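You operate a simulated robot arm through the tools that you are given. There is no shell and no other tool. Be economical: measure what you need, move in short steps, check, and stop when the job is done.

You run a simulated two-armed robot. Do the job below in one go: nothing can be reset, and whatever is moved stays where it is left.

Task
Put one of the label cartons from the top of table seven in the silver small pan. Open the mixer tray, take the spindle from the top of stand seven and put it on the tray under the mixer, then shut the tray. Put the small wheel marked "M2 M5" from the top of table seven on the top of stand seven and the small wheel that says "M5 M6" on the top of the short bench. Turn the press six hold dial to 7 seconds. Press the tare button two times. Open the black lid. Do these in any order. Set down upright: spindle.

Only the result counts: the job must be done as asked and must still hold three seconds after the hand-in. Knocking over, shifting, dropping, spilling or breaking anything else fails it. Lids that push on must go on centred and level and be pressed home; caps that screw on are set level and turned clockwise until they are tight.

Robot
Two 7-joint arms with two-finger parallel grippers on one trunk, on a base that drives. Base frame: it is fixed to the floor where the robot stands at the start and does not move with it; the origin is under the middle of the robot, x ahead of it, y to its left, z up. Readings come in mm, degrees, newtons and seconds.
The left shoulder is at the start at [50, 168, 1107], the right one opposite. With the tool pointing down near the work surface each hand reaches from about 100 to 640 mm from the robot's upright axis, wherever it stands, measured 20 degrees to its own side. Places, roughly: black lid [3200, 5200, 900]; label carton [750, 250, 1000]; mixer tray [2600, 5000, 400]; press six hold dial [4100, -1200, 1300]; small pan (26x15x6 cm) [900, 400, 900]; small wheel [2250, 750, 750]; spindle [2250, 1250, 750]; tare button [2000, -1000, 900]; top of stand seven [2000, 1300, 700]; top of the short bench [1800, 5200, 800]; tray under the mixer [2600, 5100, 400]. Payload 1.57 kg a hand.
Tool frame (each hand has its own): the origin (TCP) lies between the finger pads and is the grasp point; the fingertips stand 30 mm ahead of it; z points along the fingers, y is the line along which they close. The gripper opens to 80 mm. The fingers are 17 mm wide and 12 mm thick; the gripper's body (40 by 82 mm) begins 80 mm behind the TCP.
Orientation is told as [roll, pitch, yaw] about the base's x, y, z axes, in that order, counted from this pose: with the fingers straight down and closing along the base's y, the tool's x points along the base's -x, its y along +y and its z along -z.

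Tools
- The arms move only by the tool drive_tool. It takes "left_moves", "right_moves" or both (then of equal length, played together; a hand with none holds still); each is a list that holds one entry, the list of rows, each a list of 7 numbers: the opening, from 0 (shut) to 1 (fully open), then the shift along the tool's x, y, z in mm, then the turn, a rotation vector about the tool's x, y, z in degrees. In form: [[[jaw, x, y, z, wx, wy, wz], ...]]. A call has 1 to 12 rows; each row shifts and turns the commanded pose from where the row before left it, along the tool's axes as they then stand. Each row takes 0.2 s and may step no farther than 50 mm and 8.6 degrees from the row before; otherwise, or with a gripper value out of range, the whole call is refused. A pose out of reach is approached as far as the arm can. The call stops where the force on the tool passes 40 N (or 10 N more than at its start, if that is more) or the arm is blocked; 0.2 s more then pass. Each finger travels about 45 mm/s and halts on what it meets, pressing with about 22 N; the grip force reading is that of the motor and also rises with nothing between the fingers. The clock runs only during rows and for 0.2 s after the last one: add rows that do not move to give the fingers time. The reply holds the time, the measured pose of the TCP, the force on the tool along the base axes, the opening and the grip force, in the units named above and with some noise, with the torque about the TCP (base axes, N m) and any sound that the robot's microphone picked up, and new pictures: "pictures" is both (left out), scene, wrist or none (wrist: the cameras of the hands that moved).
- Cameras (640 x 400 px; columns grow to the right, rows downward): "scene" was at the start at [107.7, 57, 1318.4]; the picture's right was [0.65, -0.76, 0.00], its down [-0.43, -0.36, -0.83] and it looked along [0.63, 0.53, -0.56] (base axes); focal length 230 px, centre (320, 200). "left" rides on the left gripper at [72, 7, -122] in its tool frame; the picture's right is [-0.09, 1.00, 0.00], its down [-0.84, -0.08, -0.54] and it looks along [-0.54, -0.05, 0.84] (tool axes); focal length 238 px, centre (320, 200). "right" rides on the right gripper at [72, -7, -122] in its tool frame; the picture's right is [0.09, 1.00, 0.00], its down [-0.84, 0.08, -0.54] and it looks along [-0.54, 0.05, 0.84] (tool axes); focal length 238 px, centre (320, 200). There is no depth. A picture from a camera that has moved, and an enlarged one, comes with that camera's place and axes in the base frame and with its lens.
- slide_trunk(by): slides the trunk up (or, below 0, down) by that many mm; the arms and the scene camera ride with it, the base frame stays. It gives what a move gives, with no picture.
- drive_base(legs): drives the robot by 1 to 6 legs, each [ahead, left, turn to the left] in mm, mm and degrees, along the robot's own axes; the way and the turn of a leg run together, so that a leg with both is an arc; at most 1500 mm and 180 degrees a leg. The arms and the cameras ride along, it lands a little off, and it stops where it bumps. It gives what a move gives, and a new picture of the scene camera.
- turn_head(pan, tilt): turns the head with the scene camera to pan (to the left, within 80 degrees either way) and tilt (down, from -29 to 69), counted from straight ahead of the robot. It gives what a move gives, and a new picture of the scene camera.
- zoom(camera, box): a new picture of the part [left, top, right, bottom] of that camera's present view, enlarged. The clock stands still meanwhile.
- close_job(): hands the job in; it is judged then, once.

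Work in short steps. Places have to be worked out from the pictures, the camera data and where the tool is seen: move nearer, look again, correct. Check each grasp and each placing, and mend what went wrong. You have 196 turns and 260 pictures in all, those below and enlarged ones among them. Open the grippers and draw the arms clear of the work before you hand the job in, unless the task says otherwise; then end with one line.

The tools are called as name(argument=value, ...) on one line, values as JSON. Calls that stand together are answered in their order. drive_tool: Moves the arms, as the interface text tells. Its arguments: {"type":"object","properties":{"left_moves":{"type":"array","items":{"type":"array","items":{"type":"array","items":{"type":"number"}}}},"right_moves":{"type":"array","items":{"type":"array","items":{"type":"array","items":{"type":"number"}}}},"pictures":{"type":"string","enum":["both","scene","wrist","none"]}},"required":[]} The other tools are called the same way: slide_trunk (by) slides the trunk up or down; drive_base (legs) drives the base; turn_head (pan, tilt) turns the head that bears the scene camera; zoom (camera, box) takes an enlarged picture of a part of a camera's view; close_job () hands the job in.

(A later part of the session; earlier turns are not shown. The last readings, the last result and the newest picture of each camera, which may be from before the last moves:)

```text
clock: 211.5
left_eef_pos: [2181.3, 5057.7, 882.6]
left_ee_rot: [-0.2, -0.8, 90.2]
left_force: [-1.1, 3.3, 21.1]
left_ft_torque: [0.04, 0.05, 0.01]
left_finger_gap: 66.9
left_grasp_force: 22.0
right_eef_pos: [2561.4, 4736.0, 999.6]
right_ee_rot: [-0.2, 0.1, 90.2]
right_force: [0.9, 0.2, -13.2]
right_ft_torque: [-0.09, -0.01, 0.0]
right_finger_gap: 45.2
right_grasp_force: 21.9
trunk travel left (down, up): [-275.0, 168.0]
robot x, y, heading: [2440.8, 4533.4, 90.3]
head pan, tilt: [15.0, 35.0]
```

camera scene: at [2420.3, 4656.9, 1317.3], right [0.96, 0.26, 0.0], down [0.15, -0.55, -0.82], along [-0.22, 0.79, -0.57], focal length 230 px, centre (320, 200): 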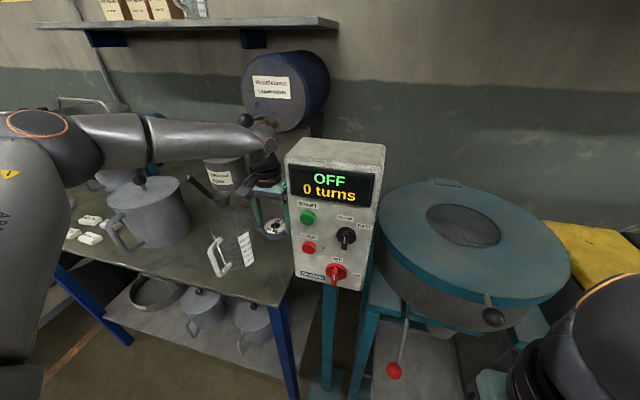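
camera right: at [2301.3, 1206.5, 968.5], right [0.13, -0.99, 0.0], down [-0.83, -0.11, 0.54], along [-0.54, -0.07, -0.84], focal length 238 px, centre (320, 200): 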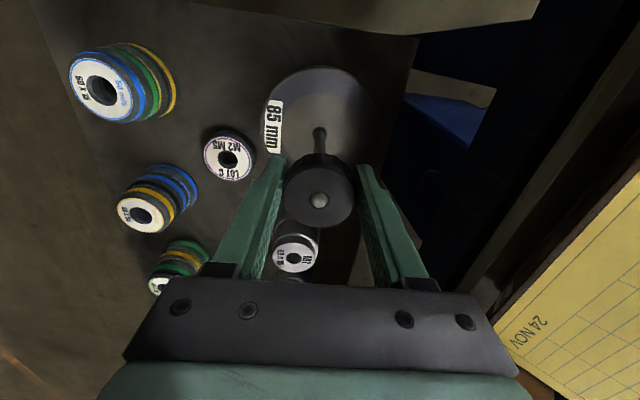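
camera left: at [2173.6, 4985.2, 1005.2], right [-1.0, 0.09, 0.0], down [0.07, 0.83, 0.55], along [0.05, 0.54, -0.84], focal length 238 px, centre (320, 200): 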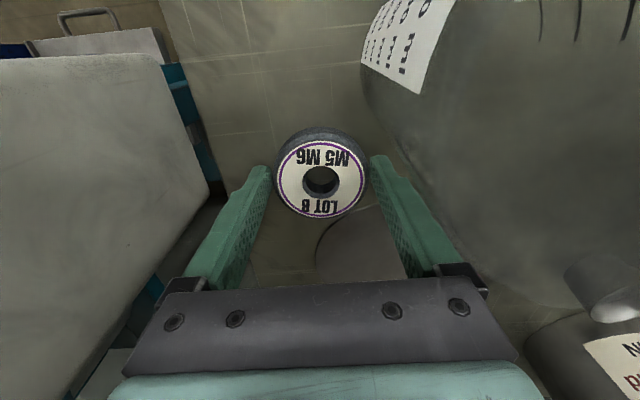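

The wheel is firmly on the bench. I open slightly and lift straight up.

drive_tool(left_moves=[[[0, 0, 0, -2, 0, 0, 0], [0.9, 0, 0, 0, 0, 0, 0], [0.9, 0, 0, 0, 0, 0, 0], [0.9, 0, 0, 0, 0, 0, 0], [0.9, 0, 0, -15, 0, 0, 0], [0.9, 0, 0, -30, 0, 0, 0], [0.9, 0, 0, -40, 0, 0, 0], [0.9, 0, 0, -40, 0, 0, 0], [0.9, 0, 0, -40, 0, 0, 0], [0.9, 0, 0, -40, 0, 0, 0], [0.9, 0, 0, 0, 0, 0, 0]]], pictures="both")

```text
clock: 213.9
left_eef_pos: [2180.0, 5057.3, 1084.7]
left_ee_rot: [0.0, -0.2, 90.2]
left_force: [0.0, 0.2, 1.1]
left_ft_torque: [0.0, 0.01, 0.01]
left_finger_gap: 72.1
left_grasp_force: 0.1
right_eef_pos: [2560.0, 4736.6, 998.8]
right_ee_rot: [-0.1, 0.1, 90.3]
right_force: [-0.2, 0.8, -15.1]
right_ft_torque: [-0.11, 0.03, 0.0]
right_finger_gap: 44.9
right_grasp_force: 22.6
trunk travel left (down, up): [-275.0, 168.0]
robot x, y, heading: [2440.8, 4531.1, 90.0]
head pan, tilt: [15.0, 35.0]
camera scene: at [2420.3, 4656.8, 1317.3], right [0.96, 0.26, 0.0], down [0.15, -0.55, -0.82], along [-0.22, 0.79, -0.57], focal length 230 px, centre (320, 200)
camera left: at [2173.0, 4984.7, 1208.6], right [-1.0, 0.09, 0.0], down [0.07, 0.84, 0.54], along [0.05, 0.54, -0.84], focal length 238 px, centre (320, 200)
```

scene: 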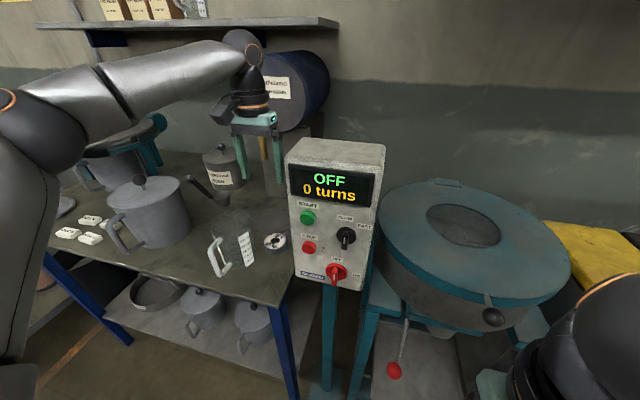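
left: 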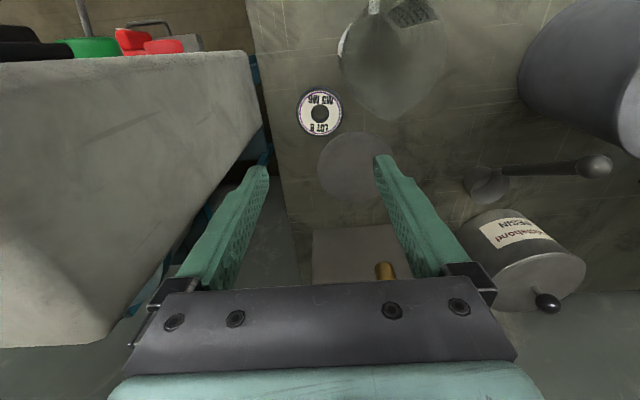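

M5 M6 rests on the short bench. I withdraw the left hand, back off, and look at the mixer tray.

drive_tool(left_moves=[[[0.9, 45, 0, 0, 0, 0, 0], [0.9, 45, 0, 0, 0, 0, 0], [0.9, 45, 0, 0, 0, 0, 0], [0.9, 45, 0, 0, 0, 0, 0], [0.9, 45, 0, 0, 0, 0, 0], [0.9, 45, 0, 0, 0, 0, 0], [0.9, 0, 0, 0, 0, 0, 0]]], pictures="none")

drive_base(legs=[[-350, 0, 0], [0, -200, 0]])

turn_head(pan=0, tilt=40)

```text
clock: 215.5
left_eef_pos: [2182.1, 4784.7, 1085.3]
left_ee_rot: [0.0, -0.1, 90.2]
left_force: [0.3, -0.1, -0.8]
left_ft_torque: [-0.02, -0.01, -0.01]
left_finger_gap: 71.9
left_grasp_force: 0.0
right_eef_pos: [2561.4, 4737.2, 998.5]
right_ee_rot: [-0.1, 0.1, 90.2]
right_force: [0.2, 0.0, -15.9]
right_ft_torque: [-0.1, 0.01, -0.03]
right_finger_gap: 45.2
right_grasp_force: 22.5
trunk travel left (down, up): [-275.0, 168.0]
robot x, y, heading: [2441.2, 4532.1, 90.3]
head pan, tilt: [15.0, 35.0]
```

```text
clock: 219.8
left_eef_pos: [2384.5, 4436.4, 1083.7]
left_ee_rot: [-0.1, -0.1, 90.1]
left_force: [0.4, 0.7, -0.3]
left_ft_torque: [0.02, 0.03, -0.01]
left_finger_gap: 72.1
left_grasp_force: 0.1
right_eef_pos: [2762.9, 4386.7, 998.7]
right_ee_rot: [-0.1, 0.1, 90.1]
right_force: [-0.2, 0.0, -13.9]
right_ft_torque: [-0.08, 0.01, 0.01]
right_finger_gap: 44.7
right_grasp_force: 22.0
trunk travel left (down, up): [-275.0, 168.0]
robot x, y, heading: [2646.7, 4186.2, 89.9]
head pan, tilt: [15.0, 35.0]
camera scene: at [2622.6, 4306.9, 1317.3], right [0.97, 0.26, 0.0], down [0.15, -0.55, -0.82], along [-0.21, 0.79, -0.57], focal length 230 px, centre (320, 200)
```

scene: 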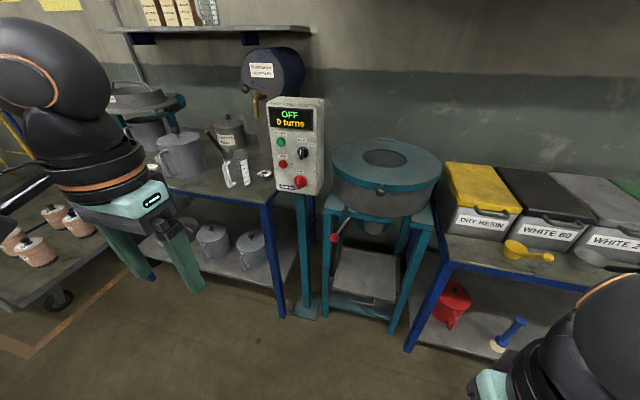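

```text
clock: 220.5
left_eef_pos: [2385.1, 4436.6, 1084.5]
left_ee_rot: [0.0, -0.2, 90.0]
left_force: [0.6, 0.0, 0.3]
left_ft_torque: [-0.02, 0.01, 0.03]
left_finger_gap: 72.0
left_grasp_force: 0.0
right_eef_pos: [2762.4, 4386.8, 999.0]
right_ee_rot: [0.0, 0.1, 90.1]
right_force: [0.0, -0.2, -14.4]
right_ft_torque: [-0.07, -0.05, -0.01]
right_finger_gap: 45.1
right_grasp_force: 22.1
trunk travel left (down, up): [-275.0, 168.0]
robot x, y, heading: [2646.8, 4184.3, 90.1]
head pan, tilt: [0.0, 40.0]
camera scene: at [2645.1, 4306.9, 1309.7], right [1.0, 0.0, 0.0], down [0.0, -0.64, -0.77], along [0.0, 0.77, -0.64], focal length 230 px, centre (320, 200)
```

scene: 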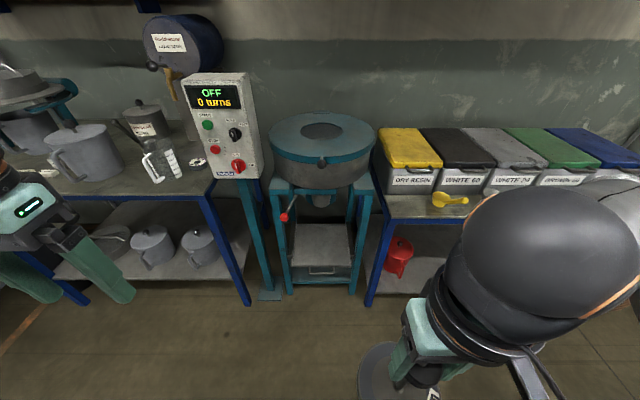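

zoom(camera="scene", box=[250, 150, 400, 310])

```text
2.50 times, centred on (325, 230) of scene
camera zoom: at [2645.1, 4306.9, 1309.7], right [1.0, 0.0, 0.0], down [0.0, -0.64, -0.77], along [0.0, 0.77, -0.64], focal length 576 px, centre (308, 125)
```

zoom: 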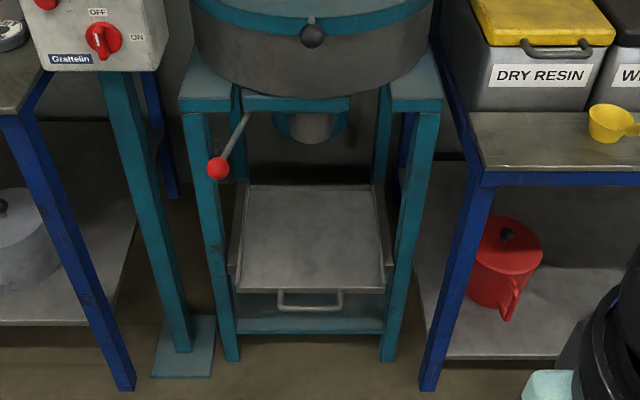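

The mixer tray is a shallow pan on rails with a bow handle at its front, low down at about z 300. I drive so the left hand lines up with it, lower the trunk, and look closer.

drive_base(legs=[[0, -200, 0], [230, 0, 0]])

slide_trunk(by=-270)

turn_head(pan=20, tilt=50)

```text
clock: 224.2
left_eef_pos: [2587.8, 4665.2, 1083.8]
left_ee_rot: [-0.1, -0.2, 89.8]
left_force: [0.0, -0.1, 0.5]
left_ft_torque: [0.02, 0.0, 0.0]
left_finger_gap: 71.9
left_grasp_force: 0.1
right_eef_pos: [2966.7, 4613.7, 998.3]
right_ee_rot: [-0.1, 0.1, 90.0]
right_force: [0.2, 0.6, -14.7]
right_ft_torque: [-0.05, -0.01, 0.05]
right_finger_gap: 45.1
right_grasp_force: 22.1
trunk travel left (down, up): [-275.0, 168.0]
robot x, y, heading: [2847.6, 4407.4, 90.0]
head pan, tilt: [0.0, 40.0]
camera scene: at [2848.1, 4535.0, 1309.6], right [1.0, 0.0, 0.0], down [0.0, -0.64, -0.77], along [0.0, 0.77, -0.64], focal length 230 px, centre (320, 200)
```

scene: 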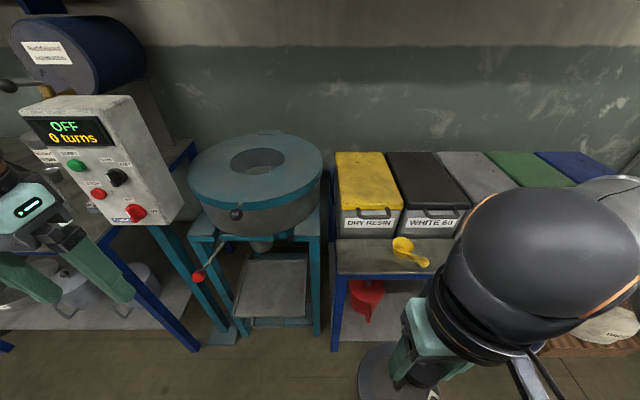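

```text
clock: 227.0
left_eef_pos: [2588.3, 4664.3, 814.7]
left_ee_rot: [0.0, -0.2, 89.8]
left_force: [-1.0, -0.2, 0.4]
left_ft_torque: [0.01, -0.01, 0.02]
left_finger_gap: 72.2
left_grasp_force: 0.0
right_eef_pos: [2966.9, 4612.1, 728.5]
right_ee_rot: [0.0, 0.1, 89.9]
right_force: [-0.5, 0.3, -14.7]
right_ft_torque: [-0.11, -0.03, 0.0]
right_finger_gap: 45.0
right_grasp_force: 22.4
trunk travel left (down, up): [-5.0, 438.0]
robot x, y, heading: [2849.5, 4406.1, 89.9]
head pan, tilt: [0.0, 40.0]
```

```text
clock: 227.8
left_eef_pos: [2588.5, 4664.8, 816.2]
left_ee_rot: [0.1, -0.2, 89.8]
left_force: [0.6, -0.3, 0.4]
left_ft_torque: [0.01, 0.02, 0.02]
left_finger_gap: 72.3
left_grasp_force: 0.0
right_eef_pos: [2965.1, 4612.2, 728.6]
right_ee_rot: [-0.1, 0.1, 90.1]
right_force: [-0.3, -0.1, -14.1]
right_ft_torque: [-0.13, 0.01, 0.0]
right_finger_gap: 45.0
right_grasp_force: 21.6
trunk travel left (down, up): [-5.0, 438.0]
robot x, y, heading: [2844.9, 4410.0, 90.0]
head pan, tilt: [20.0, 50.0]
camera scene: at [2821.7, 4521.7, 1025.6], right [0.94, 0.34, 0.0], down [0.26, -0.72, -0.64], along [-0.22, 0.6, -0.77], focal length 230 px, centre (320, 200)
```

scene: 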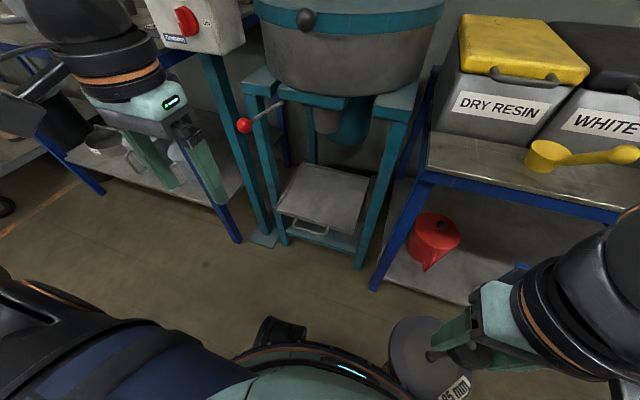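

I zoom into the present view to pin down the tray handle.

zoom(camera="scene", box=[230, 150, 390, 270])

```text
3.33 times, centred on (310, 210) of scene
camera zoom: at [2821.7, 4521.7, 1025.6], right [0.94, 0.34, 0.0], down [0.26, -0.72, -0.64], along [-0.22, 0.6, -0.77], focal length 768 px, centre (353, 167)
```

zoom: 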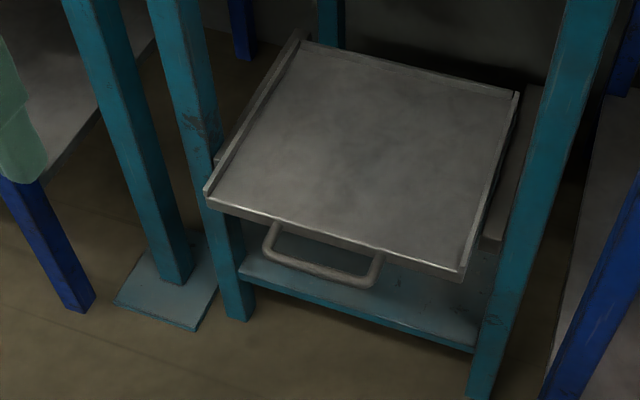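

I place the handle bar at about (2648,4888,395), sticking out ~25 mm from the tray's front. I bring the left hand down in front of it and pitch it forward.

drive_tool(left_moves=[[[0.6, -6, -7.5, 37, 0, 0, 0], [0.6, -6, -7.5, 37, 0, 0, 0], [0.6, -6, -7.5, 37, 0, 0, 0], [0.6, -6, -7.5, 37, 0, 0, 0], [0.6, -6, -7.5, 37, 0, 0, 0], [0.6, -6, -7.5, 37, 0, 0, 0], [0.6, -6, -7.5, 37, 0, 0, 0], [0.6, -6, -7.5, 37, 0, 0, 0], [0.6, 0, 0, 0, 0, -8.5, 0], [0.6, 0, 0, 0, 0, -8.5, 0], [0.6, 0, 0, 0, 0, -8.5, 0], [0.6, 0, 0, 0, 0, -8.5, 0]]], pictures="none")

drive_tool(left_moves=[[[0.6, 0, 0, 0, 0, -8.5, 0], [0.6, 0, 0, 0, 0, -8.5, 0], [0.6, 0, 0, 0, 0, -8.5, 0], [0.6, 0, 0, 0, 0, -8.5, 0], [0.6, 0, 0, 0, 0, 0, 0]]], pictures="both")

```text
clock: 230.4
left_eef_pos: [2630.6, 4746.1, 525.9]
left_ee_rot: [0.0, -34.0, 90.0]
left_force: [0.2, 0.1, -0.8]
left_ft_torque: [0.01, 0.01, -0.01]
left_finger_gap: 48.1
left_grasp_force: 0.1
left hand out of reach, approached as far as the arm can: row 11, 12
right_eef_pos: [2965.3, 4612.6, 728.6]
right_ee_rot: [-0.2, 0.1, 90.0]
right_force: [-0.2, -0.6, -15.4]
right_ft_torque: [-0.09, -0.06, -0.03]
right_finger_gap: 45.1
right_grasp_force: 22.0
trunk travel left (down, up): [-5.0, 438.0]
robot x, y, heading: [2846.4, 4407.0, 89.9]
head pan, tilt: [20.0, 50.0]
```

```text
clock: 231.6
left_eef_pos: [2576.1, 4797.8, 595.4]
left_ee_rot: [-0.2, -68.2, 90.0]
left_force: [-0.7, 0.4, -0.5]
left_ft_torque: [0.0, 0.01, 0.01]
left_finger_gap: 48.0
left_grasp_force: 0.1
left hand out of reach, approached as far as the arm can: row 1, 2, 3, 4
right_eef_pos: [2966.5, 4613.0, 728.7]
right_ee_rot: [-0.1, 0.2, 90.0]
right_force: [0.0, -0.8, -14.8]
right_ft_torque: [-0.11, 0.03, -0.01]
right_finger_gap: 45.2
right_grasp_force: 22.2
trunk travel left (down, up): [-5.0, 438.0]
robot x, y, heading: [2844.9, 4409.1, 90.0]
head pan, tilt: [20.0, 50.0]
camera scene: at [2821.6, 4521.7, 1025.6], right [0.94, 0.34, 0.0], down [0.26, -0.72, -0.64], along [-0.22, 0.6, -0.77], focal length 230 px, centre (320, 200)
camera left: at [2568.3, 4657.8, 575.5], right [-1.0, 0.04, 0.08], down [0.08, -0.19, 0.98], along [0.05, 0.98, 0.19], focal length 238 px, centre (320, 200)
```

scene: 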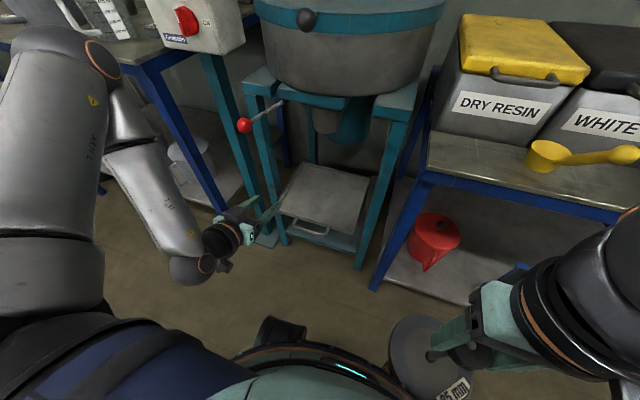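
left: 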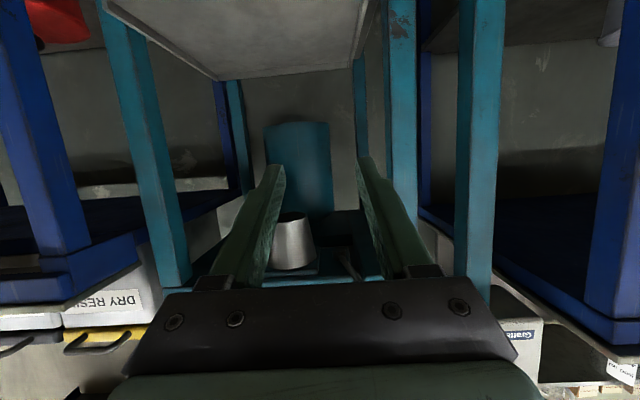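

That low a hand cannot pitch so far forward. I return to fingers-down, which reaches lower, and look at the handle from above.

drive_tool(left_moves=[[[0.6, 0, 0, 0, 0, 8.5, 0], [0.6, 0, 0, 0, 0, 8.5, 0], [0.6, 0, 0, 0, 0, 8.5, 0], [0.6, 0, 0, 0, 0, 8.5, 0], [0.6, 0, 0, 0, 0, 8.5, 0], [0.6, 0, 0, 0, 0, 8.5, 0], [0.6, 0, 0, 0, 0, 8.5, 0], [0.6, 0, 0, 0, 0, 8.5, 0], [0.6, -10, -36, 30, 0, 0, 0], [0.6, -15, -36, 30, 0, 0, 0], [0.6, -15, 0, 20, 0, 0, 0], [0.6, 0, 0, 0, 0, 0, 0]]], pictures="both")

```text
clock: 234.2
left_eef_pos: [2632.5, 4833.5, 525.3]
left_ee_rot: [-0.1, -0.3, 89.9]
left_force: [-0.1, 0.0, -0.6]
left_ft_torque: [-0.03, -0.01, -0.01]
left_finger_gap: 47.9
left_grasp_force: 0.0
left hand out of reach, approached as far as the arm can: row 1, 10, 11
right_eef_pos: [2965.3, 4613.8, 730.2]
right_ee_rot: [-0.1, 0.1, 90.0]
right_force: [0.7, -0.7, -14.7]
right_ft_torque: [-0.08, -0.01, 0.02]
right_finger_gap: 45.1
right_grasp_force: 22.4
trunk travel left (down, up): [-5.0, 438.0]
robot x, y, heading: [2846.7, 4407.3, 90.0]
head pan, tilt: [20.0, 50.0]
camera scene: at [2821.6, 4521.7, 1025.6], right [0.94, 0.34, 0.0], down [0.26, -0.72, -0.64], along [-0.22, 0.6, -0.77], focal length 230 px, centre (320, 200)
camera left: at [2625.3, 4761.7, 647.8], right [-1.0, 0.09, 0.0], down [0.08, 0.84, 0.54], along [0.05, 0.54, -0.84], focal length 238 px, centre (320, 200)
```

scene: 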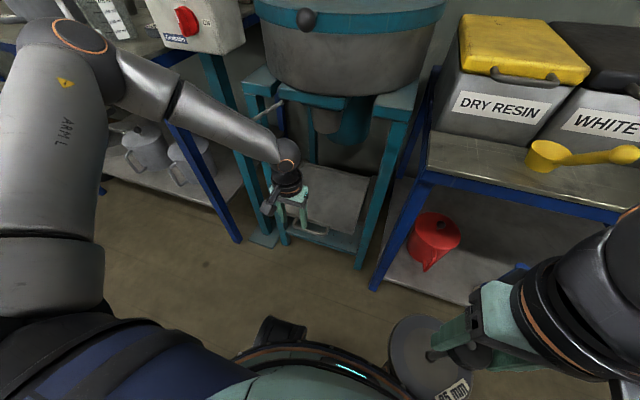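
left: 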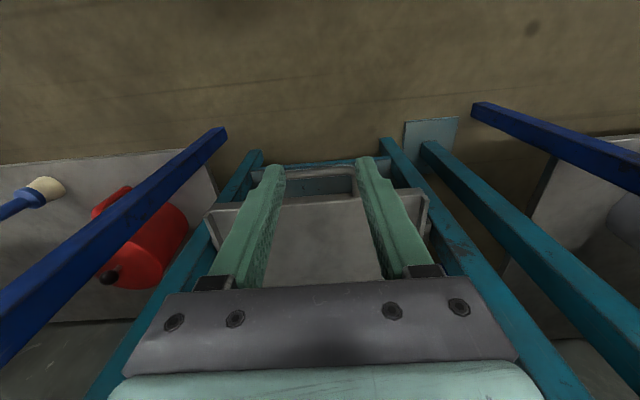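

I zoom the wrist view to locate the handle bar precisely.

zoom(camera="left", box=[200, 130, 440, 280])

zoom(camera="scene", box=[240, 140, 400, 260])

```text
2.67 times, centred on (320, 205) of left
camera zoom: at [2625.3, 4761.7, 647.8], right [-1.0, 0.09, 0.0], down [0.08, 0.84, 0.54], along [0.05, 0.54, -0.84], focal length 636 px, centre (320, 187)
```

zoom: 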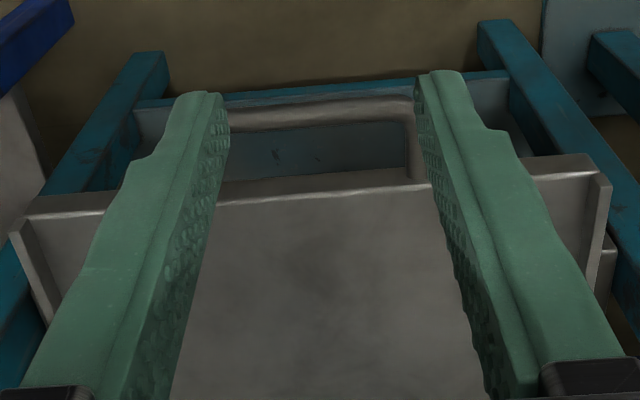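

```text
3.33 times, centred on (320, 200) of scene
camera zoom: at [2821.6, 4521.7, 1025.6], right [0.94, 0.34, 0.0], down [0.26, -0.72, -0.64], along [-0.22, 0.6, -0.77], focal length 768 px, centre (320, 200)
```

zoom: 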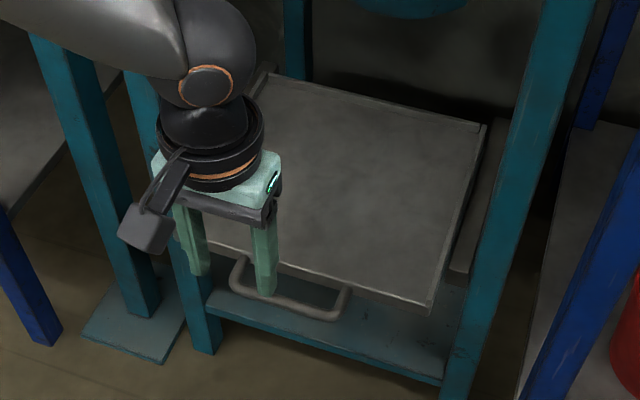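

Combining both views, the handle bar is at about y 4883, z 400 (left post at x≈2598) with a gap of ~25 mm to the tray. I roll the hand 90° so the fingers close front-to-back around the bar.

drive_tool(left_moves=[[[0.3, 0, 0, 0, 0, 0, 8.5], [0.3, 0, 0, 0, 0, 0, 8.5], [0.3, 0, 0, 0, 0, 0, 8.5], [0.3, 0, 0, 0, 0, 0, 8.5], [0.3, 0, 0, 0, 0, 0, 8.5], [0.3, 0, 0, 0, 0, 0, 8.5], [0.3, 0, 0, 0, 0, 0, 8.5], [0.3, 0, 0, 0, 0, 0, 8.5], [0.3, 0, 0, 0, 0, 0, 8.5], [0.3, 0, 0, 0, 0, 0, 8.5], [0.3, 0, 0, 0, 0, 0, 5], [0.3, 0, 0, 0, 0, 0, 0]]], pictures="wrist")

```text
clock: 236.8
left_eef_pos: [2633.5, 4832.1, 526.9]
left_ee_rot: [0.0, 0.0, -0.2]
left_force: [0.2, 0.2, -0.5]
left_ft_torque: [0.0, -0.01, 0.03]
left_finger_gap: 23.9
left_grasp_force: 0.0
right_eef_pos: [2965.1, 4613.1, 729.5]
right_ee_rot: [0.0, 0.1, 90.0]
right_force: [0.0, 0.9, -14.1]
right_ft_torque: [-0.09, 0.01, 0.0]
right_finger_gap: 44.9
right_grasp_force: 21.9
trunk travel left (down, up): [-5.0, 438.0]
robot x, y, heading: [2847.2, 4409.2, 89.9]
head pan, tilt: [20.0, 50.0]
camera left: at [2561.7, 4839.1, 648.8], right [0.1, 1.0, 0.0], down [0.84, -0.08, 0.54], along [0.54, -0.05, -0.84], focal length 238 px, centre (320, 200)
```

left: 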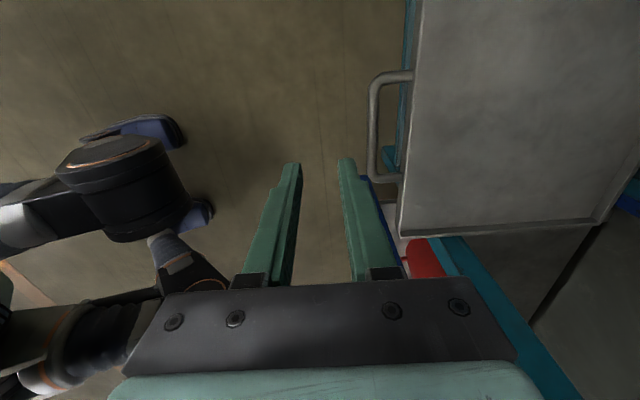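

This view shows the handle well: bar at y≈4890, x 2588–2689, with a gap of about 22 mm behind it. I drive the base 58 mm ahead to bring the fingers over the bar.

drive_base(legs=[[58, 0, 0]])

drive_tool(left_moves=[[[0.3, 0, 0, 30, 0, 0, 0], [0.3, 0, 0, 20, 0, 0, 0], [0.3, 0, 0, 0, 0, 0, 0]]], pictures="wrist")

```text
clock: 237.8
left_eef_pos: [2634.1, 4889.3, 527.3]
left_ee_rot: [0.1, 0.0, -0.1]
left_force: [-0.8, -0.3, 0.2]
left_ft_torque: [0.01, 0.0, 0.01]
left_finger_gap: 23.8
left_grasp_force: 0.0
right_eef_pos: [2965.0, 4670.2, 729.6]
right_ee_rot: [-0.1, 0.1, 90.0]
right_force: [-0.1, -0.3, -14.7]
right_ft_torque: [-0.11, 0.01, 0.03]
right_finger_gap: 45.3
right_grasp_force: 21.8
trunk travel left (down, up): [-5.0, 438.0]
robot x, y, heading: [2847.1, 4464.4, 89.9]
head pan, tilt: [20.0, 50.0]
camera scene: at [2821.7, 4578.9, 1025.6], right [0.94, 0.34, 0.0], down [0.26, -0.72, -0.64], along [-0.22, 0.6, -0.77], focal length 230 px, centre (320, 200)
```

scene: 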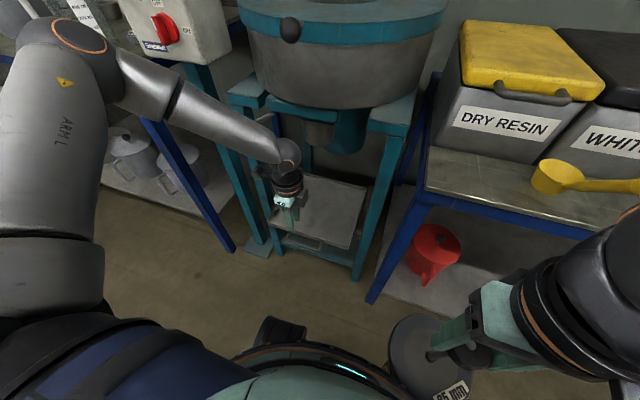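

```text
clock: 238.6
left_eef_pos: [2614.9, 4875.1, 500.3]
left_ee_rot: [0.1, 0.0, -0.1]
left_force: [0.2, 0.2, 0.0]
left_ft_torque: [0.01, -0.02, 0.0]
left_finger_gap: 23.9
left_grasp_force: 0.0
left hand out of reach, approached as far as the arm can: row 1, 2
right_eef_pos: [2965.3, 4669.7, 728.9]
right_ee_rot: [-0.1, 0.1, 90.0]
right_force: [-0.3, 0.8, -14.1]
right_ft_torque: [-0.09, -0.01, 0.02]
right_finger_gap: 45.0
right_grasp_force: 22.1
trunk travel left (down, up): [-5.0, 438.0]
robot x, y, heading: [2844.9, 4466.7, 89.9]
head pan, tilt: [20.0, 50.0]
camera left: at [2542.3, 4881.4, 623.6], right [0.09, 1.0, 0.0], down [0.84, -0.08, 0.54], along [0.54, -0.05, -0.84], focal length 238 px, centre (320, 200)
```

left: 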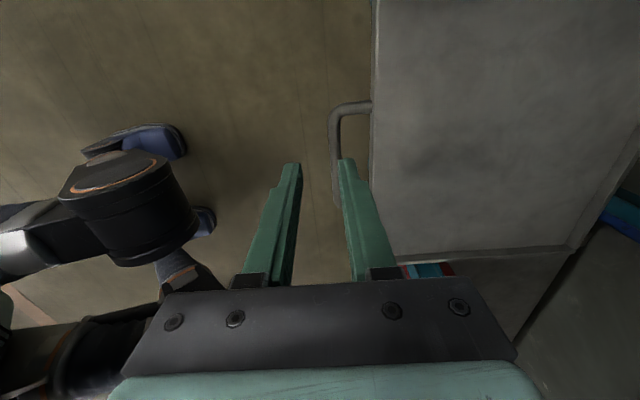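

Reach shrinks at low height, and the arm reaches lower when the target is more to the left and nearer. I retract the hand left and back, then drive the base right and ahead to match.

drive_tool(left_moves=[[[0.3, 22, -20, 0, 0, 0, 0], [0.3, 22, -20, 0, 0, 0, 0], [0.3, 22, -20, 0, 0, 0, 0], [0.3, 22, -18, 0, 0, 0, 0], [0.3, 0, 0, 0, 0, 0, 0]]], pictures="none")

drive_base(legs=[[0, -115, 0], [75, 0, 0]])

drive_tool(left_moves=[[[0.3, 0, 0, 0, 0, 0, 0]]], pictures="wrist")

```text
clock: 239.8
left_eef_pos: [2527.5, 4797.9, 501.9]
left_ee_rot: [0.0, -0.1, -0.1]
left_force: [-0.4, 0.4, 0.2]
left_ft_torque: [0.01, 0.02, -0.01]
left_finger_gap: 23.8
left_grasp_force: 0.1
right_eef_pos: [2964.7, 4670.4, 728.8]
right_ee_rot: [0.0, 0.0, 90.0]
right_force: [-0.5, -0.1, -14.8]
right_ft_torque: [-0.09, -0.03, -0.01]
right_finger_gap: 44.8
right_grasp_force: 21.9
trunk travel left (down, up): [-5.0, 438.0]
robot x, y, heading: [2851.0, 4467.9, 89.7]
head pan, tilt: [20.0, 50.0]
```

```text
clock: 242.1
left_eef_pos: [2641.4, 4859.7, 502.6]
left_ee_rot: [0.2, -0.1, -0.4]
left_force: [0.0, 1.2, 0.5]
left_ft_torque: [0.0, 0.01, -0.03]
left_finger_gap: 23.9
left_grasp_force: 0.1
right_eef_pos: [3080.8, 4732.1, 731.6]
right_ee_rot: [-0.1, -1.0, 89.6]
right_force: [-1.1, 0.1, -14.7]
right_ft_torque: [-0.12, 0.03, 0.0]
right_finger_gap: 44.7
right_grasp_force: 22.1
trunk travel left (down, up): [-5.0, 438.0]
robot x, y, heading: [2961.6, 4526.1, 89.7]
head pan, tilt: [20.0, 50.0]
stopped in leg 2: the robot was blocked; the commanded pose is now the measured one
camera scene: at [2934.9, 4638.0, 1025.8], right [0.94, 0.34, 0.0], down [0.26, -0.72, -0.65], along [-0.22, 0.61, -0.76], focal length 230 px, centre (320, 200)
```

scene: 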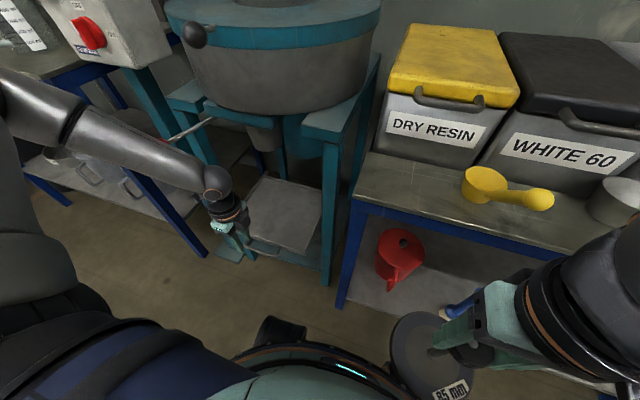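

```text
clock: 242.5
left_eef_pos: [2641.9, 4860.3, 501.1]
left_ee_rot: [0.3, 0.0, -0.3]
left_force: [0.8, -0.3, -0.4]
left_ft_torque: [-0.03, -0.01, 0.0]
left_finger_gap: 24.0
left_grasp_force: 0.1
right_eef_pos: [3079.8, 4732.8, 731.0]
right_ee_rot: [-0.1, -1.1, 89.5]
right_force: [1.1, -0.6, -14.6]
right_ft_torque: [-0.1, 0.02, -0.01]
right_finger_gap: 45.0
right_grasp_force: 21.9
trunk travel left (down, up): [-5.0, 438.0]
robot x, y, heading: [2962.7, 4526.6, 89.8]
head pan, tilt: [20.0, 50.0]
camera left: at [2569.2, 4866.0, 625.5], right [0.1, 1.0, 0.01], down [0.84, -0.08, 0.54], along [0.54, -0.05, -0.84], focal length 238 px, centre (320, 200)
```

left: 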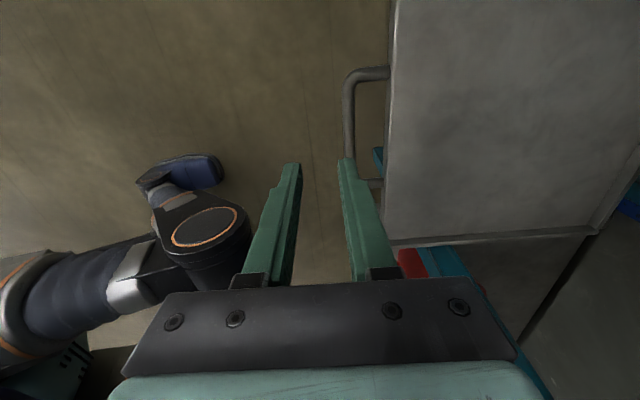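

The base was stopped; my left forearm seems to be close to the mixer's lever. I back off 40 mm and look at what touched.

drive_base(legs=[[-40, 0, 0]])

turn_head(pan=40, tilt=40)

turn_head(pan=-45, tilt=45)

```text
clock: 243.4
left_eef_pos: [2640.6, 4821.0, 500.9]
left_ee_rot: [0.1, 0.1, -0.2]
left_force: [0.2, 0.4, 0.2]
left_ft_torque: [-0.01, 0.04, 0.02]
left_finger_gap: 24.4
left_grasp_force: 0.0
right_eef_pos: [3081.1, 4694.8, 730.4]
right_ee_rot: [-0.1, -0.7, 89.7]
right_force: [0.0, 1.0, -14.9]
right_ft_torque: [-0.1, 0.01, 0.0]
right_finger_gap: 45.1
right_grasp_force: 21.7
trunk travel left (down, up): [-5.0, 438.0]
robot x, y, heading: [2959.3, 4485.9, 89.9]
head pan, tilt: [20.0, 50.0]
camera scene: at [2935.0, 4601.9, 1025.5], right [0.94, 0.34, 0.0], down [0.26, -0.72, -0.64], along [-0.22, 0.6, -0.77], focal length 230 px, centre (320, 200)
```

scene: 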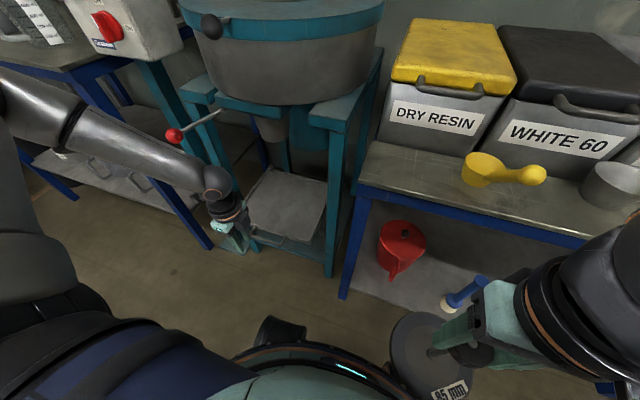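

```text
clock: 244.2
left_eef_pos: [2641.2, 4821.1, 501.8]
left_ee_rot: [0.1, 0.0, -0.1]
left_force: [0.4, 0.0, -1.0]
left_ft_torque: [0.02, 0.01, -0.02]
left_finger_gap: 24.1
left_grasp_force: 0.1
right_eef_pos: [3080.8, 4695.2, 730.4]
right_ee_rot: [0.0, -0.5, 89.7]
right_force: [-0.4, -0.6, -15.4]
right_ft_torque: [-0.12, 0.01, 0.01]
right_finger_gap: 44.8
right_grasp_force: 21.7
trunk travel left (down, up): [-5.0, 438.0]
robot x, y, heading: [2961.9, 4487.0, 89.9]
head pan, tilt: [40.0, 40.0]
camera scene: at [2906.7, 4594.7, 1039.7], right [0.77, 0.64, 0.0], down [0.41, -0.5, -0.77], along [-0.49, 0.59, -0.64], focal length 230 px, centre (320, 200)
```

scene: 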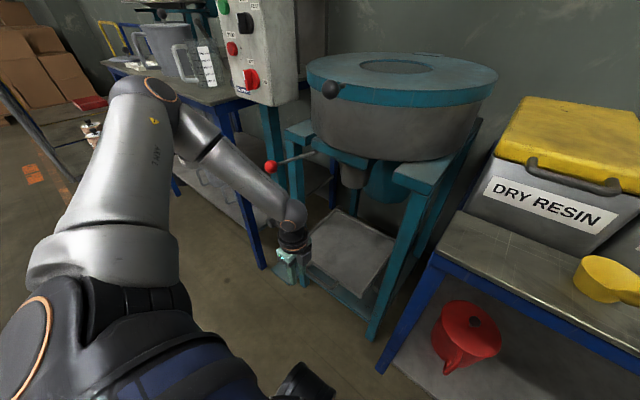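

```text
clock: 245.8
left_eef_pos: [2641.9, 4820.5, 502.3]
left_ee_rot: [0.1, 0.0, -0.2]
left_force: [0.2, 0.7, 0.3]
left_ft_torque: [-0.03, -0.01, -0.01]
left_finger_gap: 24.0
left_grasp_force: 0.0
right_eef_pos: [3079.8, 4695.0, 730.4]
right_ee_rot: [0.1, -0.8, 89.7]
right_force: [-0.1, -0.1, -14.3]
right_ft_torque: [-0.12, 0.0, -0.01]
right_finger_gap: 44.9
right_grasp_force: 22.7
trunk travel left (down, up): [-5.0, 438.0]
robot x, y, heading: [2960.4, 4490.4, 89.6]
head pan, tilt: [-45.0, 45.0]
camera scene: at [3018.7, 4586.6, 1032.5], right [0.7, -0.71, 0.0], down [-0.5, -0.5, -0.71], along [0.5, 0.5, -0.71], focal length 230 px, centre (320, 200)
```

scene: 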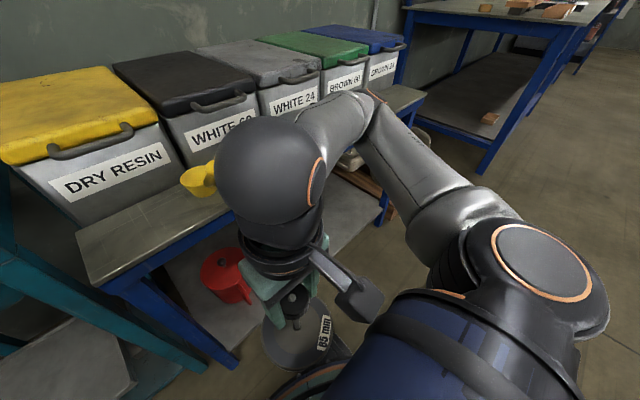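

Contact looks to have been my right elbow near the bins; nothing appears displaced. A better stance is to stand in front of the mixer turned right (heading ~50°), with the left arm toward the tray and the right arm well clear of the bin bench.

drive_base(legs=[[-160, 0, 0], [0, 288, 0], [0, 0, -40]])

drive_tool(left_moves=[[[0.3, 0, 0, 0, 0, 0, -8], [0.3, 0, 0, 0, 0, 0, -8], [0.3, 0, 0, 0, 0, 0, -8], [0.3, 0, 0, 0, 0, 0, -8], [0.3, 0, 0, 0, 0, 0, -8], [0.3, 0, 0, 0, 0, 0, 0]]], pictures="wrist")

```text
clock: 251.8
left_eef_pos: [2641.5, 4791.0, 500.9]
left_ee_rot: [0.1, 0.0, -40.2]
left_force: [-0.9, -0.2, 0.2]
left_ft_torque: [-0.03, 0.01, 0.0]
left_finger_gap: 24.0
left_grasp_force: 0.0
right_eef_pos: [2898.6, 4412.0, 729.9]
right_ee_rot: [0.0, -0.8, 49.7]
right_force: [-0.3, 0.2, -14.2]
right_ft_torque: [-0.1, 0.06, -0.03]
right_finger_gap: 45.0
right_grasp_force: 22.4
trunk travel left (down, up): [-5.0, 438.0]
robot x, y, heading: [2675.5, 4329.6, 49.7]
head pan, tilt: [-45.0, 45.0]
camera scene: at [2781.2, 4368.3, 1032.5], right [0.08, -1.0, 0.0], down [-0.7, -0.06, -0.71], along [0.7, 0.06, -0.71], focal length 230 px, centre (320, 200)
```

scene: 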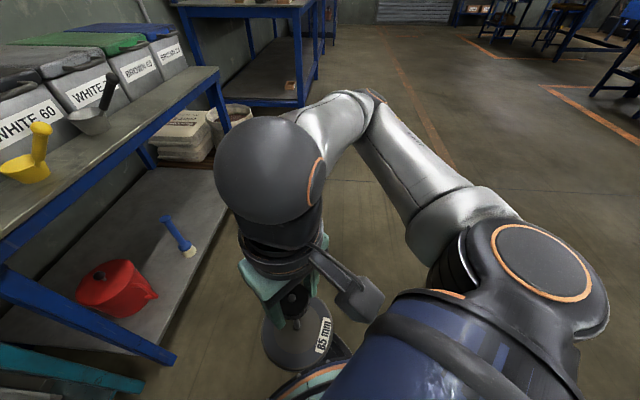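

```text
clock: 253.2
left_eef_pos: [2642.2, 4790.8, 500.5]
left_ee_rot: [0.1, 0.0, -0.1]
left_force: [0.0, 0.7, 0.1]
left_ft_torque: [-0.02, -0.03, 0.0]
left_finger_gap: 24.0
left_grasp_force: 0.1
right_eef_pos: [2898.7, 4412.2, 729.8]
right_ee_rot: [0.0, -0.8, 49.7]
right_force: [-0.2, -0.6, -14.9]
right_ft_torque: [-0.13, 0.06, -0.03]
right_finger_gap: 45.2
right_grasp_force: 22.5
trunk travel left (down, up): [-5.0, 438.0]
robot x, y, heading: [2671.5, 4331.5, 49.7]
head pan, tilt: [-45.0, 45.0]
camera left: at [2569.6, 4797.2, 624.0], right [0.09, 1.0, 0.0], down [0.84, -0.08, 0.54], along [0.54, -0.05, -0.84], focal length 238 px, centre (320, 200)
```

left: 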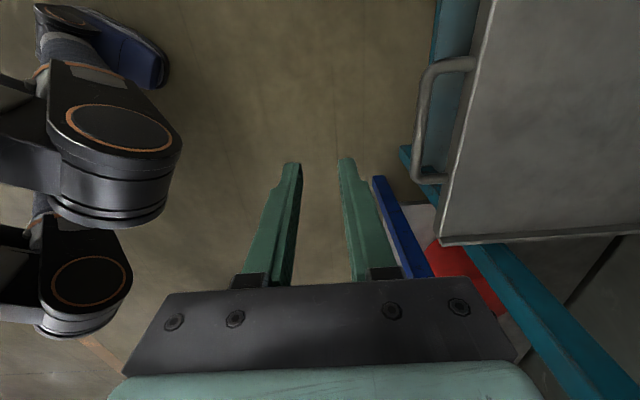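

The bar triangulates to about y 4891, z 385. I test whether the hand can get down to the needed height in this stance.

drive_tool(left_moves=[[[0.3, 0, 0, 35, 0, 0, 0], [0.3, 0, 0, 35, 0, 0, 0], [0.3, 0, 0, 25, 0, 0, 0], [0.3, 0, 0, 0, 0, 0, 0]]], pictures="none")

```text
clock: 254.2
left_eef_pos: [2639.2, 4792.2, 432.5]
left_ee_rot: [0.1, 0.0, -0.3]
left_force: [0.2, -0.7, 0.5]
left_ft_torque: [0.0, 0.01, 0.01]
left_finger_gap: 24.1
left_grasp_force: 0.0
left hand out of reach, approached as far as the arm can: row 2, 3
right_eef_pos: [2899.0, 4410.4, 731.6]
right_ee_rot: [0.0, -0.8, 49.7]
right_force: [-0.2, -0.5, -14.9]
right_ft_torque: [-0.07, 0.08, 0.0]
right_finger_gap: 45.0
right_grasp_force: 21.7
trunk travel left (down, up): [-5.0, 438.0]
robot x, y, heading: [2677.6, 4331.0, 49.6]
head pan, tilt: [-45.0, 45.0]
```

The arm reaches lower when the hand is nearer to the shoulder. I raise and retract the hand slightly, then drive the base forward so the fingers come over the bar.

drive_tool(left_moves=[[[0.3, 15, -18, -30, 0, 0, 0], [0.3, 15, -18, -15, 0, 0, 0], [0.3, 0, 0, 0, 0, 0, 0]]], pictures="none")

drive_base(legs=[[85, 45, 0]])

drive_tool(left_moves=[[[0.3, 0, 0, 0, 0, 0, 0]]], pictures="wrist")

```text
clock: 255.0
left_eef_pos: [2608.8, 4754.8, 477.8]
left_ee_rot: [0.1, 0.0, -0.3]
left_force: [-0.7, -1.1, -0.4]
left_ft_torque: [0.02, -0.01, 0.0]
left_finger_gap: 24.0
left_grasp_force: 0.0
right_eef_pos: [2897.3, 4412.0, 730.2]
right_ee_rot: [0.1, -0.8, 49.7]
right_force: [0.2, -0.2, -14.8]
right_ft_torque: [-0.08, 0.08, -0.04]
right_finger_gap: 44.9
right_grasp_force: 21.9
trunk travel left (down, up): [-5.0, 438.0]
robot x, y, heading: [2672.6, 4336.7, 49.7]
head pan, tilt: [-45.0, 45.0]
```

```text
clock: 256.1
left_eef_pos: [2628.6, 4847.2, 478.0]
left_ee_rot: [0.1, 0.0, -0.3]
left_force: [-0.1, 0.2, 0.9]
left_ft_torque: [0.01, 0.0, 0.0]
left_finger_gap: 24.2
left_grasp_force: 0.1
right_eef_pos: [2917.0, 4503.4, 730.6]
right_ee_rot: [0.0, -0.8, 49.7]
right_force: [0.6, -1.1, -13.4]
right_ft_torque: [-0.07, 0.09, 0.01]
right_finger_gap: 44.9
right_grasp_force: 22.2
trunk travel left (down, up): [-5.0, 438.0]
robot x, y, heading: [2694.1, 4424.1, 49.4]
head pan, tilt: [-45.0, 45.0]
camera scene: at [2801.0, 4460.8, 1032.5], right [0.08, -1.0, 0.0], down [-0.71, -0.06, -0.71], along [0.7, 0.06, -0.71], focal length 230 px, centre (320, 200)
```

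scene: 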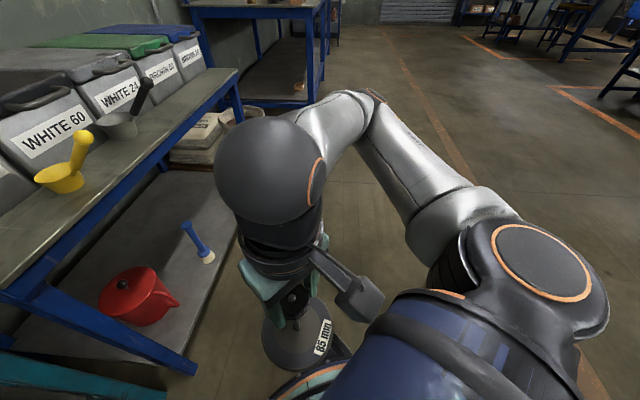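

```text
clock: 256.5
left_eef_pos: [2630.4, 4847.7, 478.0]
left_ee_rot: [0.1, 0.0, -0.2]
left_force: [0.3, -0.2, 0.3]
left_ft_torque: [-0.02, 0.04, 0.0]
left_finger_gap: 23.9
left_grasp_force: 0.0
right_eef_pos: [2917.4, 4503.1, 729.8]
right_ee_rot: [-0.1, -0.6, 49.6]
right_force: [0.6, 0.4, -14.9]
right_ft_torque: [-0.06, 0.07, 0.03]
right_finger_gap: 45.0
right_grasp_force: 22.2
trunk travel left (down, up): [-5.0, 438.0]
robot x, y, heading: [2692.3, 4422.9, 49.8]
head pan, tilt: [-45.0, 45.0]
camera left: at [2557.1, 4854.6, 599.8], right [0.1, 1.0, 0.0], down [0.84, -0.08, 0.54], along [0.54, -0.05, -0.84], focal length 238 px, centre (320, 200)
```

left: 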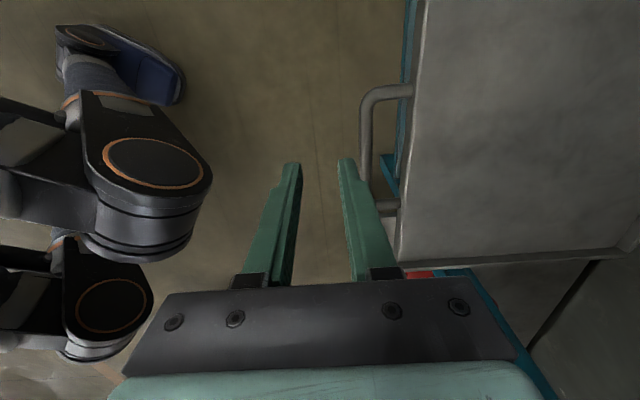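

The bar is 43 mm ahead of the fingers. I drive that small remainder.

drive_base(legs=[[34, 28, 0]])

drive_tool(left_moves=[[[0.3, 0, 0, 20, 0, 0, 0], [0.3, 0, 0, 0, 0, 0, 0]]], pictures="wrist")

zoom(camera="left", box=[240, 60, 440, 260])

```text
clock: 257.4
left_eef_pos: [2629.4, 4890.9, 477.6]
left_ee_rot: [0.1, 0.0, -0.4]
left_force: [0.1, -0.3, -0.1]
left_ft_torque: [0.0, 0.0, -0.03]
left_finger_gap: 23.9
left_grasp_force: 0.0
right_eef_pos: [2917.6, 4547.5, 730.0]
right_ee_rot: [-0.1, -0.7, 49.7]
right_force: [0.2, 0.0, -14.5]
right_ft_torque: [-0.04, 0.09, -0.02]
right_finger_gap: 44.9
right_grasp_force: 22.3
trunk travel left (down, up): [-5.0, 438.0]
robot x, y, heading: [2692.0, 4468.7, 49.7]
head pan, tilt: [-45.0, 45.0]
camera scene: at [2801.4, 4504.6, 1032.5], right [0.08, -1.0, 0.0], down [-0.71, -0.06, -0.71], along [0.7, 0.06, -0.71], focal length 230 px, centre (320, 200)
```

scene: 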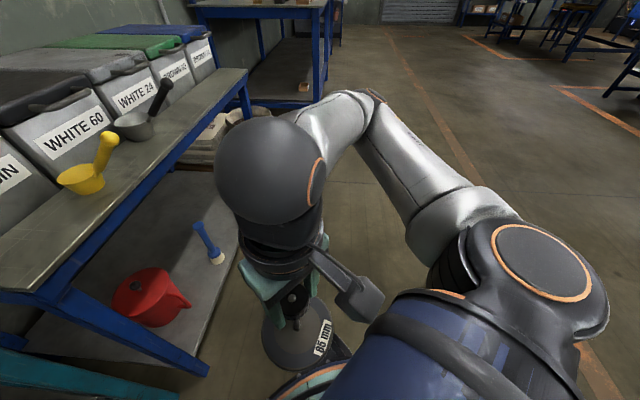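

```text
clock: 258.0
left_eef_pos: [2630.4, 4890.6, 456.9]
left_ee_rot: [0.1, 0.1, -0.3]
left_force: [-0.6, 0.4, 0.1]
left_ft_torque: [-0.01, -0.03, 0.01]
left_finger_gap: 23.7
left_grasp_force: 0.1
right_eef_pos: [2918.1, 4547.2, 730.6]
right_ee_rot: [-0.1, -0.8, 49.7]
right_force: [0.0, -0.1, -14.9]
right_ft_torque: [-0.08, 0.08, 0.02]
right_finger_gap: 45.0
right_grasp_force: 21.9
trunk travel left (down, up): [-5.0, 438.0]
robot x, y, heading: [2695.3, 4468.0, 49.8]
head pan, tilt: [-45.0, 45.0]
camera left: at [2557.1, 4897.4, 580.2], right [0.1, 1.0, 0.0], down [0.84, -0.08, 0.54], along [0.54, -0.05, -0.84], focal length 238 px, centre (320, 200)
```

left: 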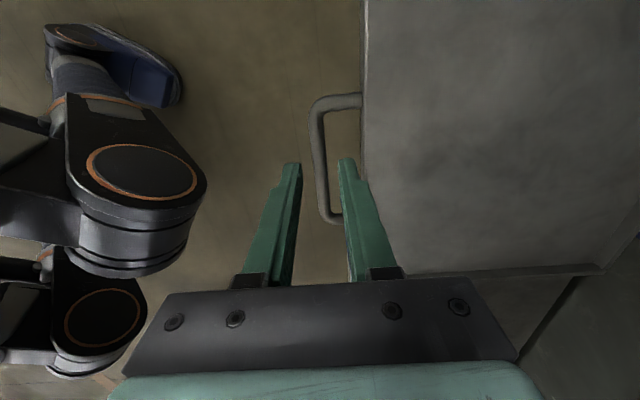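

```text
2.00 times, centred on (340, 160) of left
camera zoom: at [2557.1, 4897.4, 580.2], right [0.1, 1.0, 0.0], down [0.84, -0.08, 0.54], along [0.54, -0.05, -0.84], focal length 477 px, centre (280, 280)
```

zoom: 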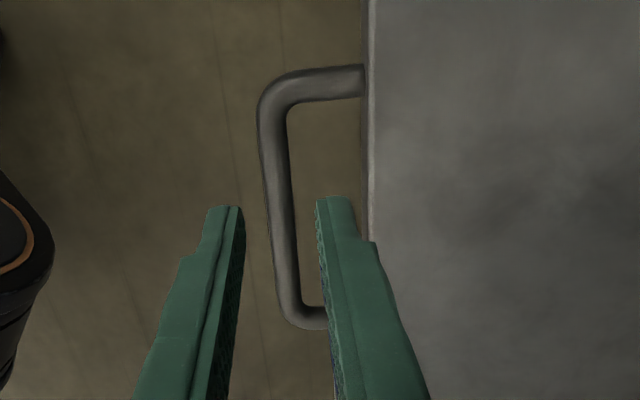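

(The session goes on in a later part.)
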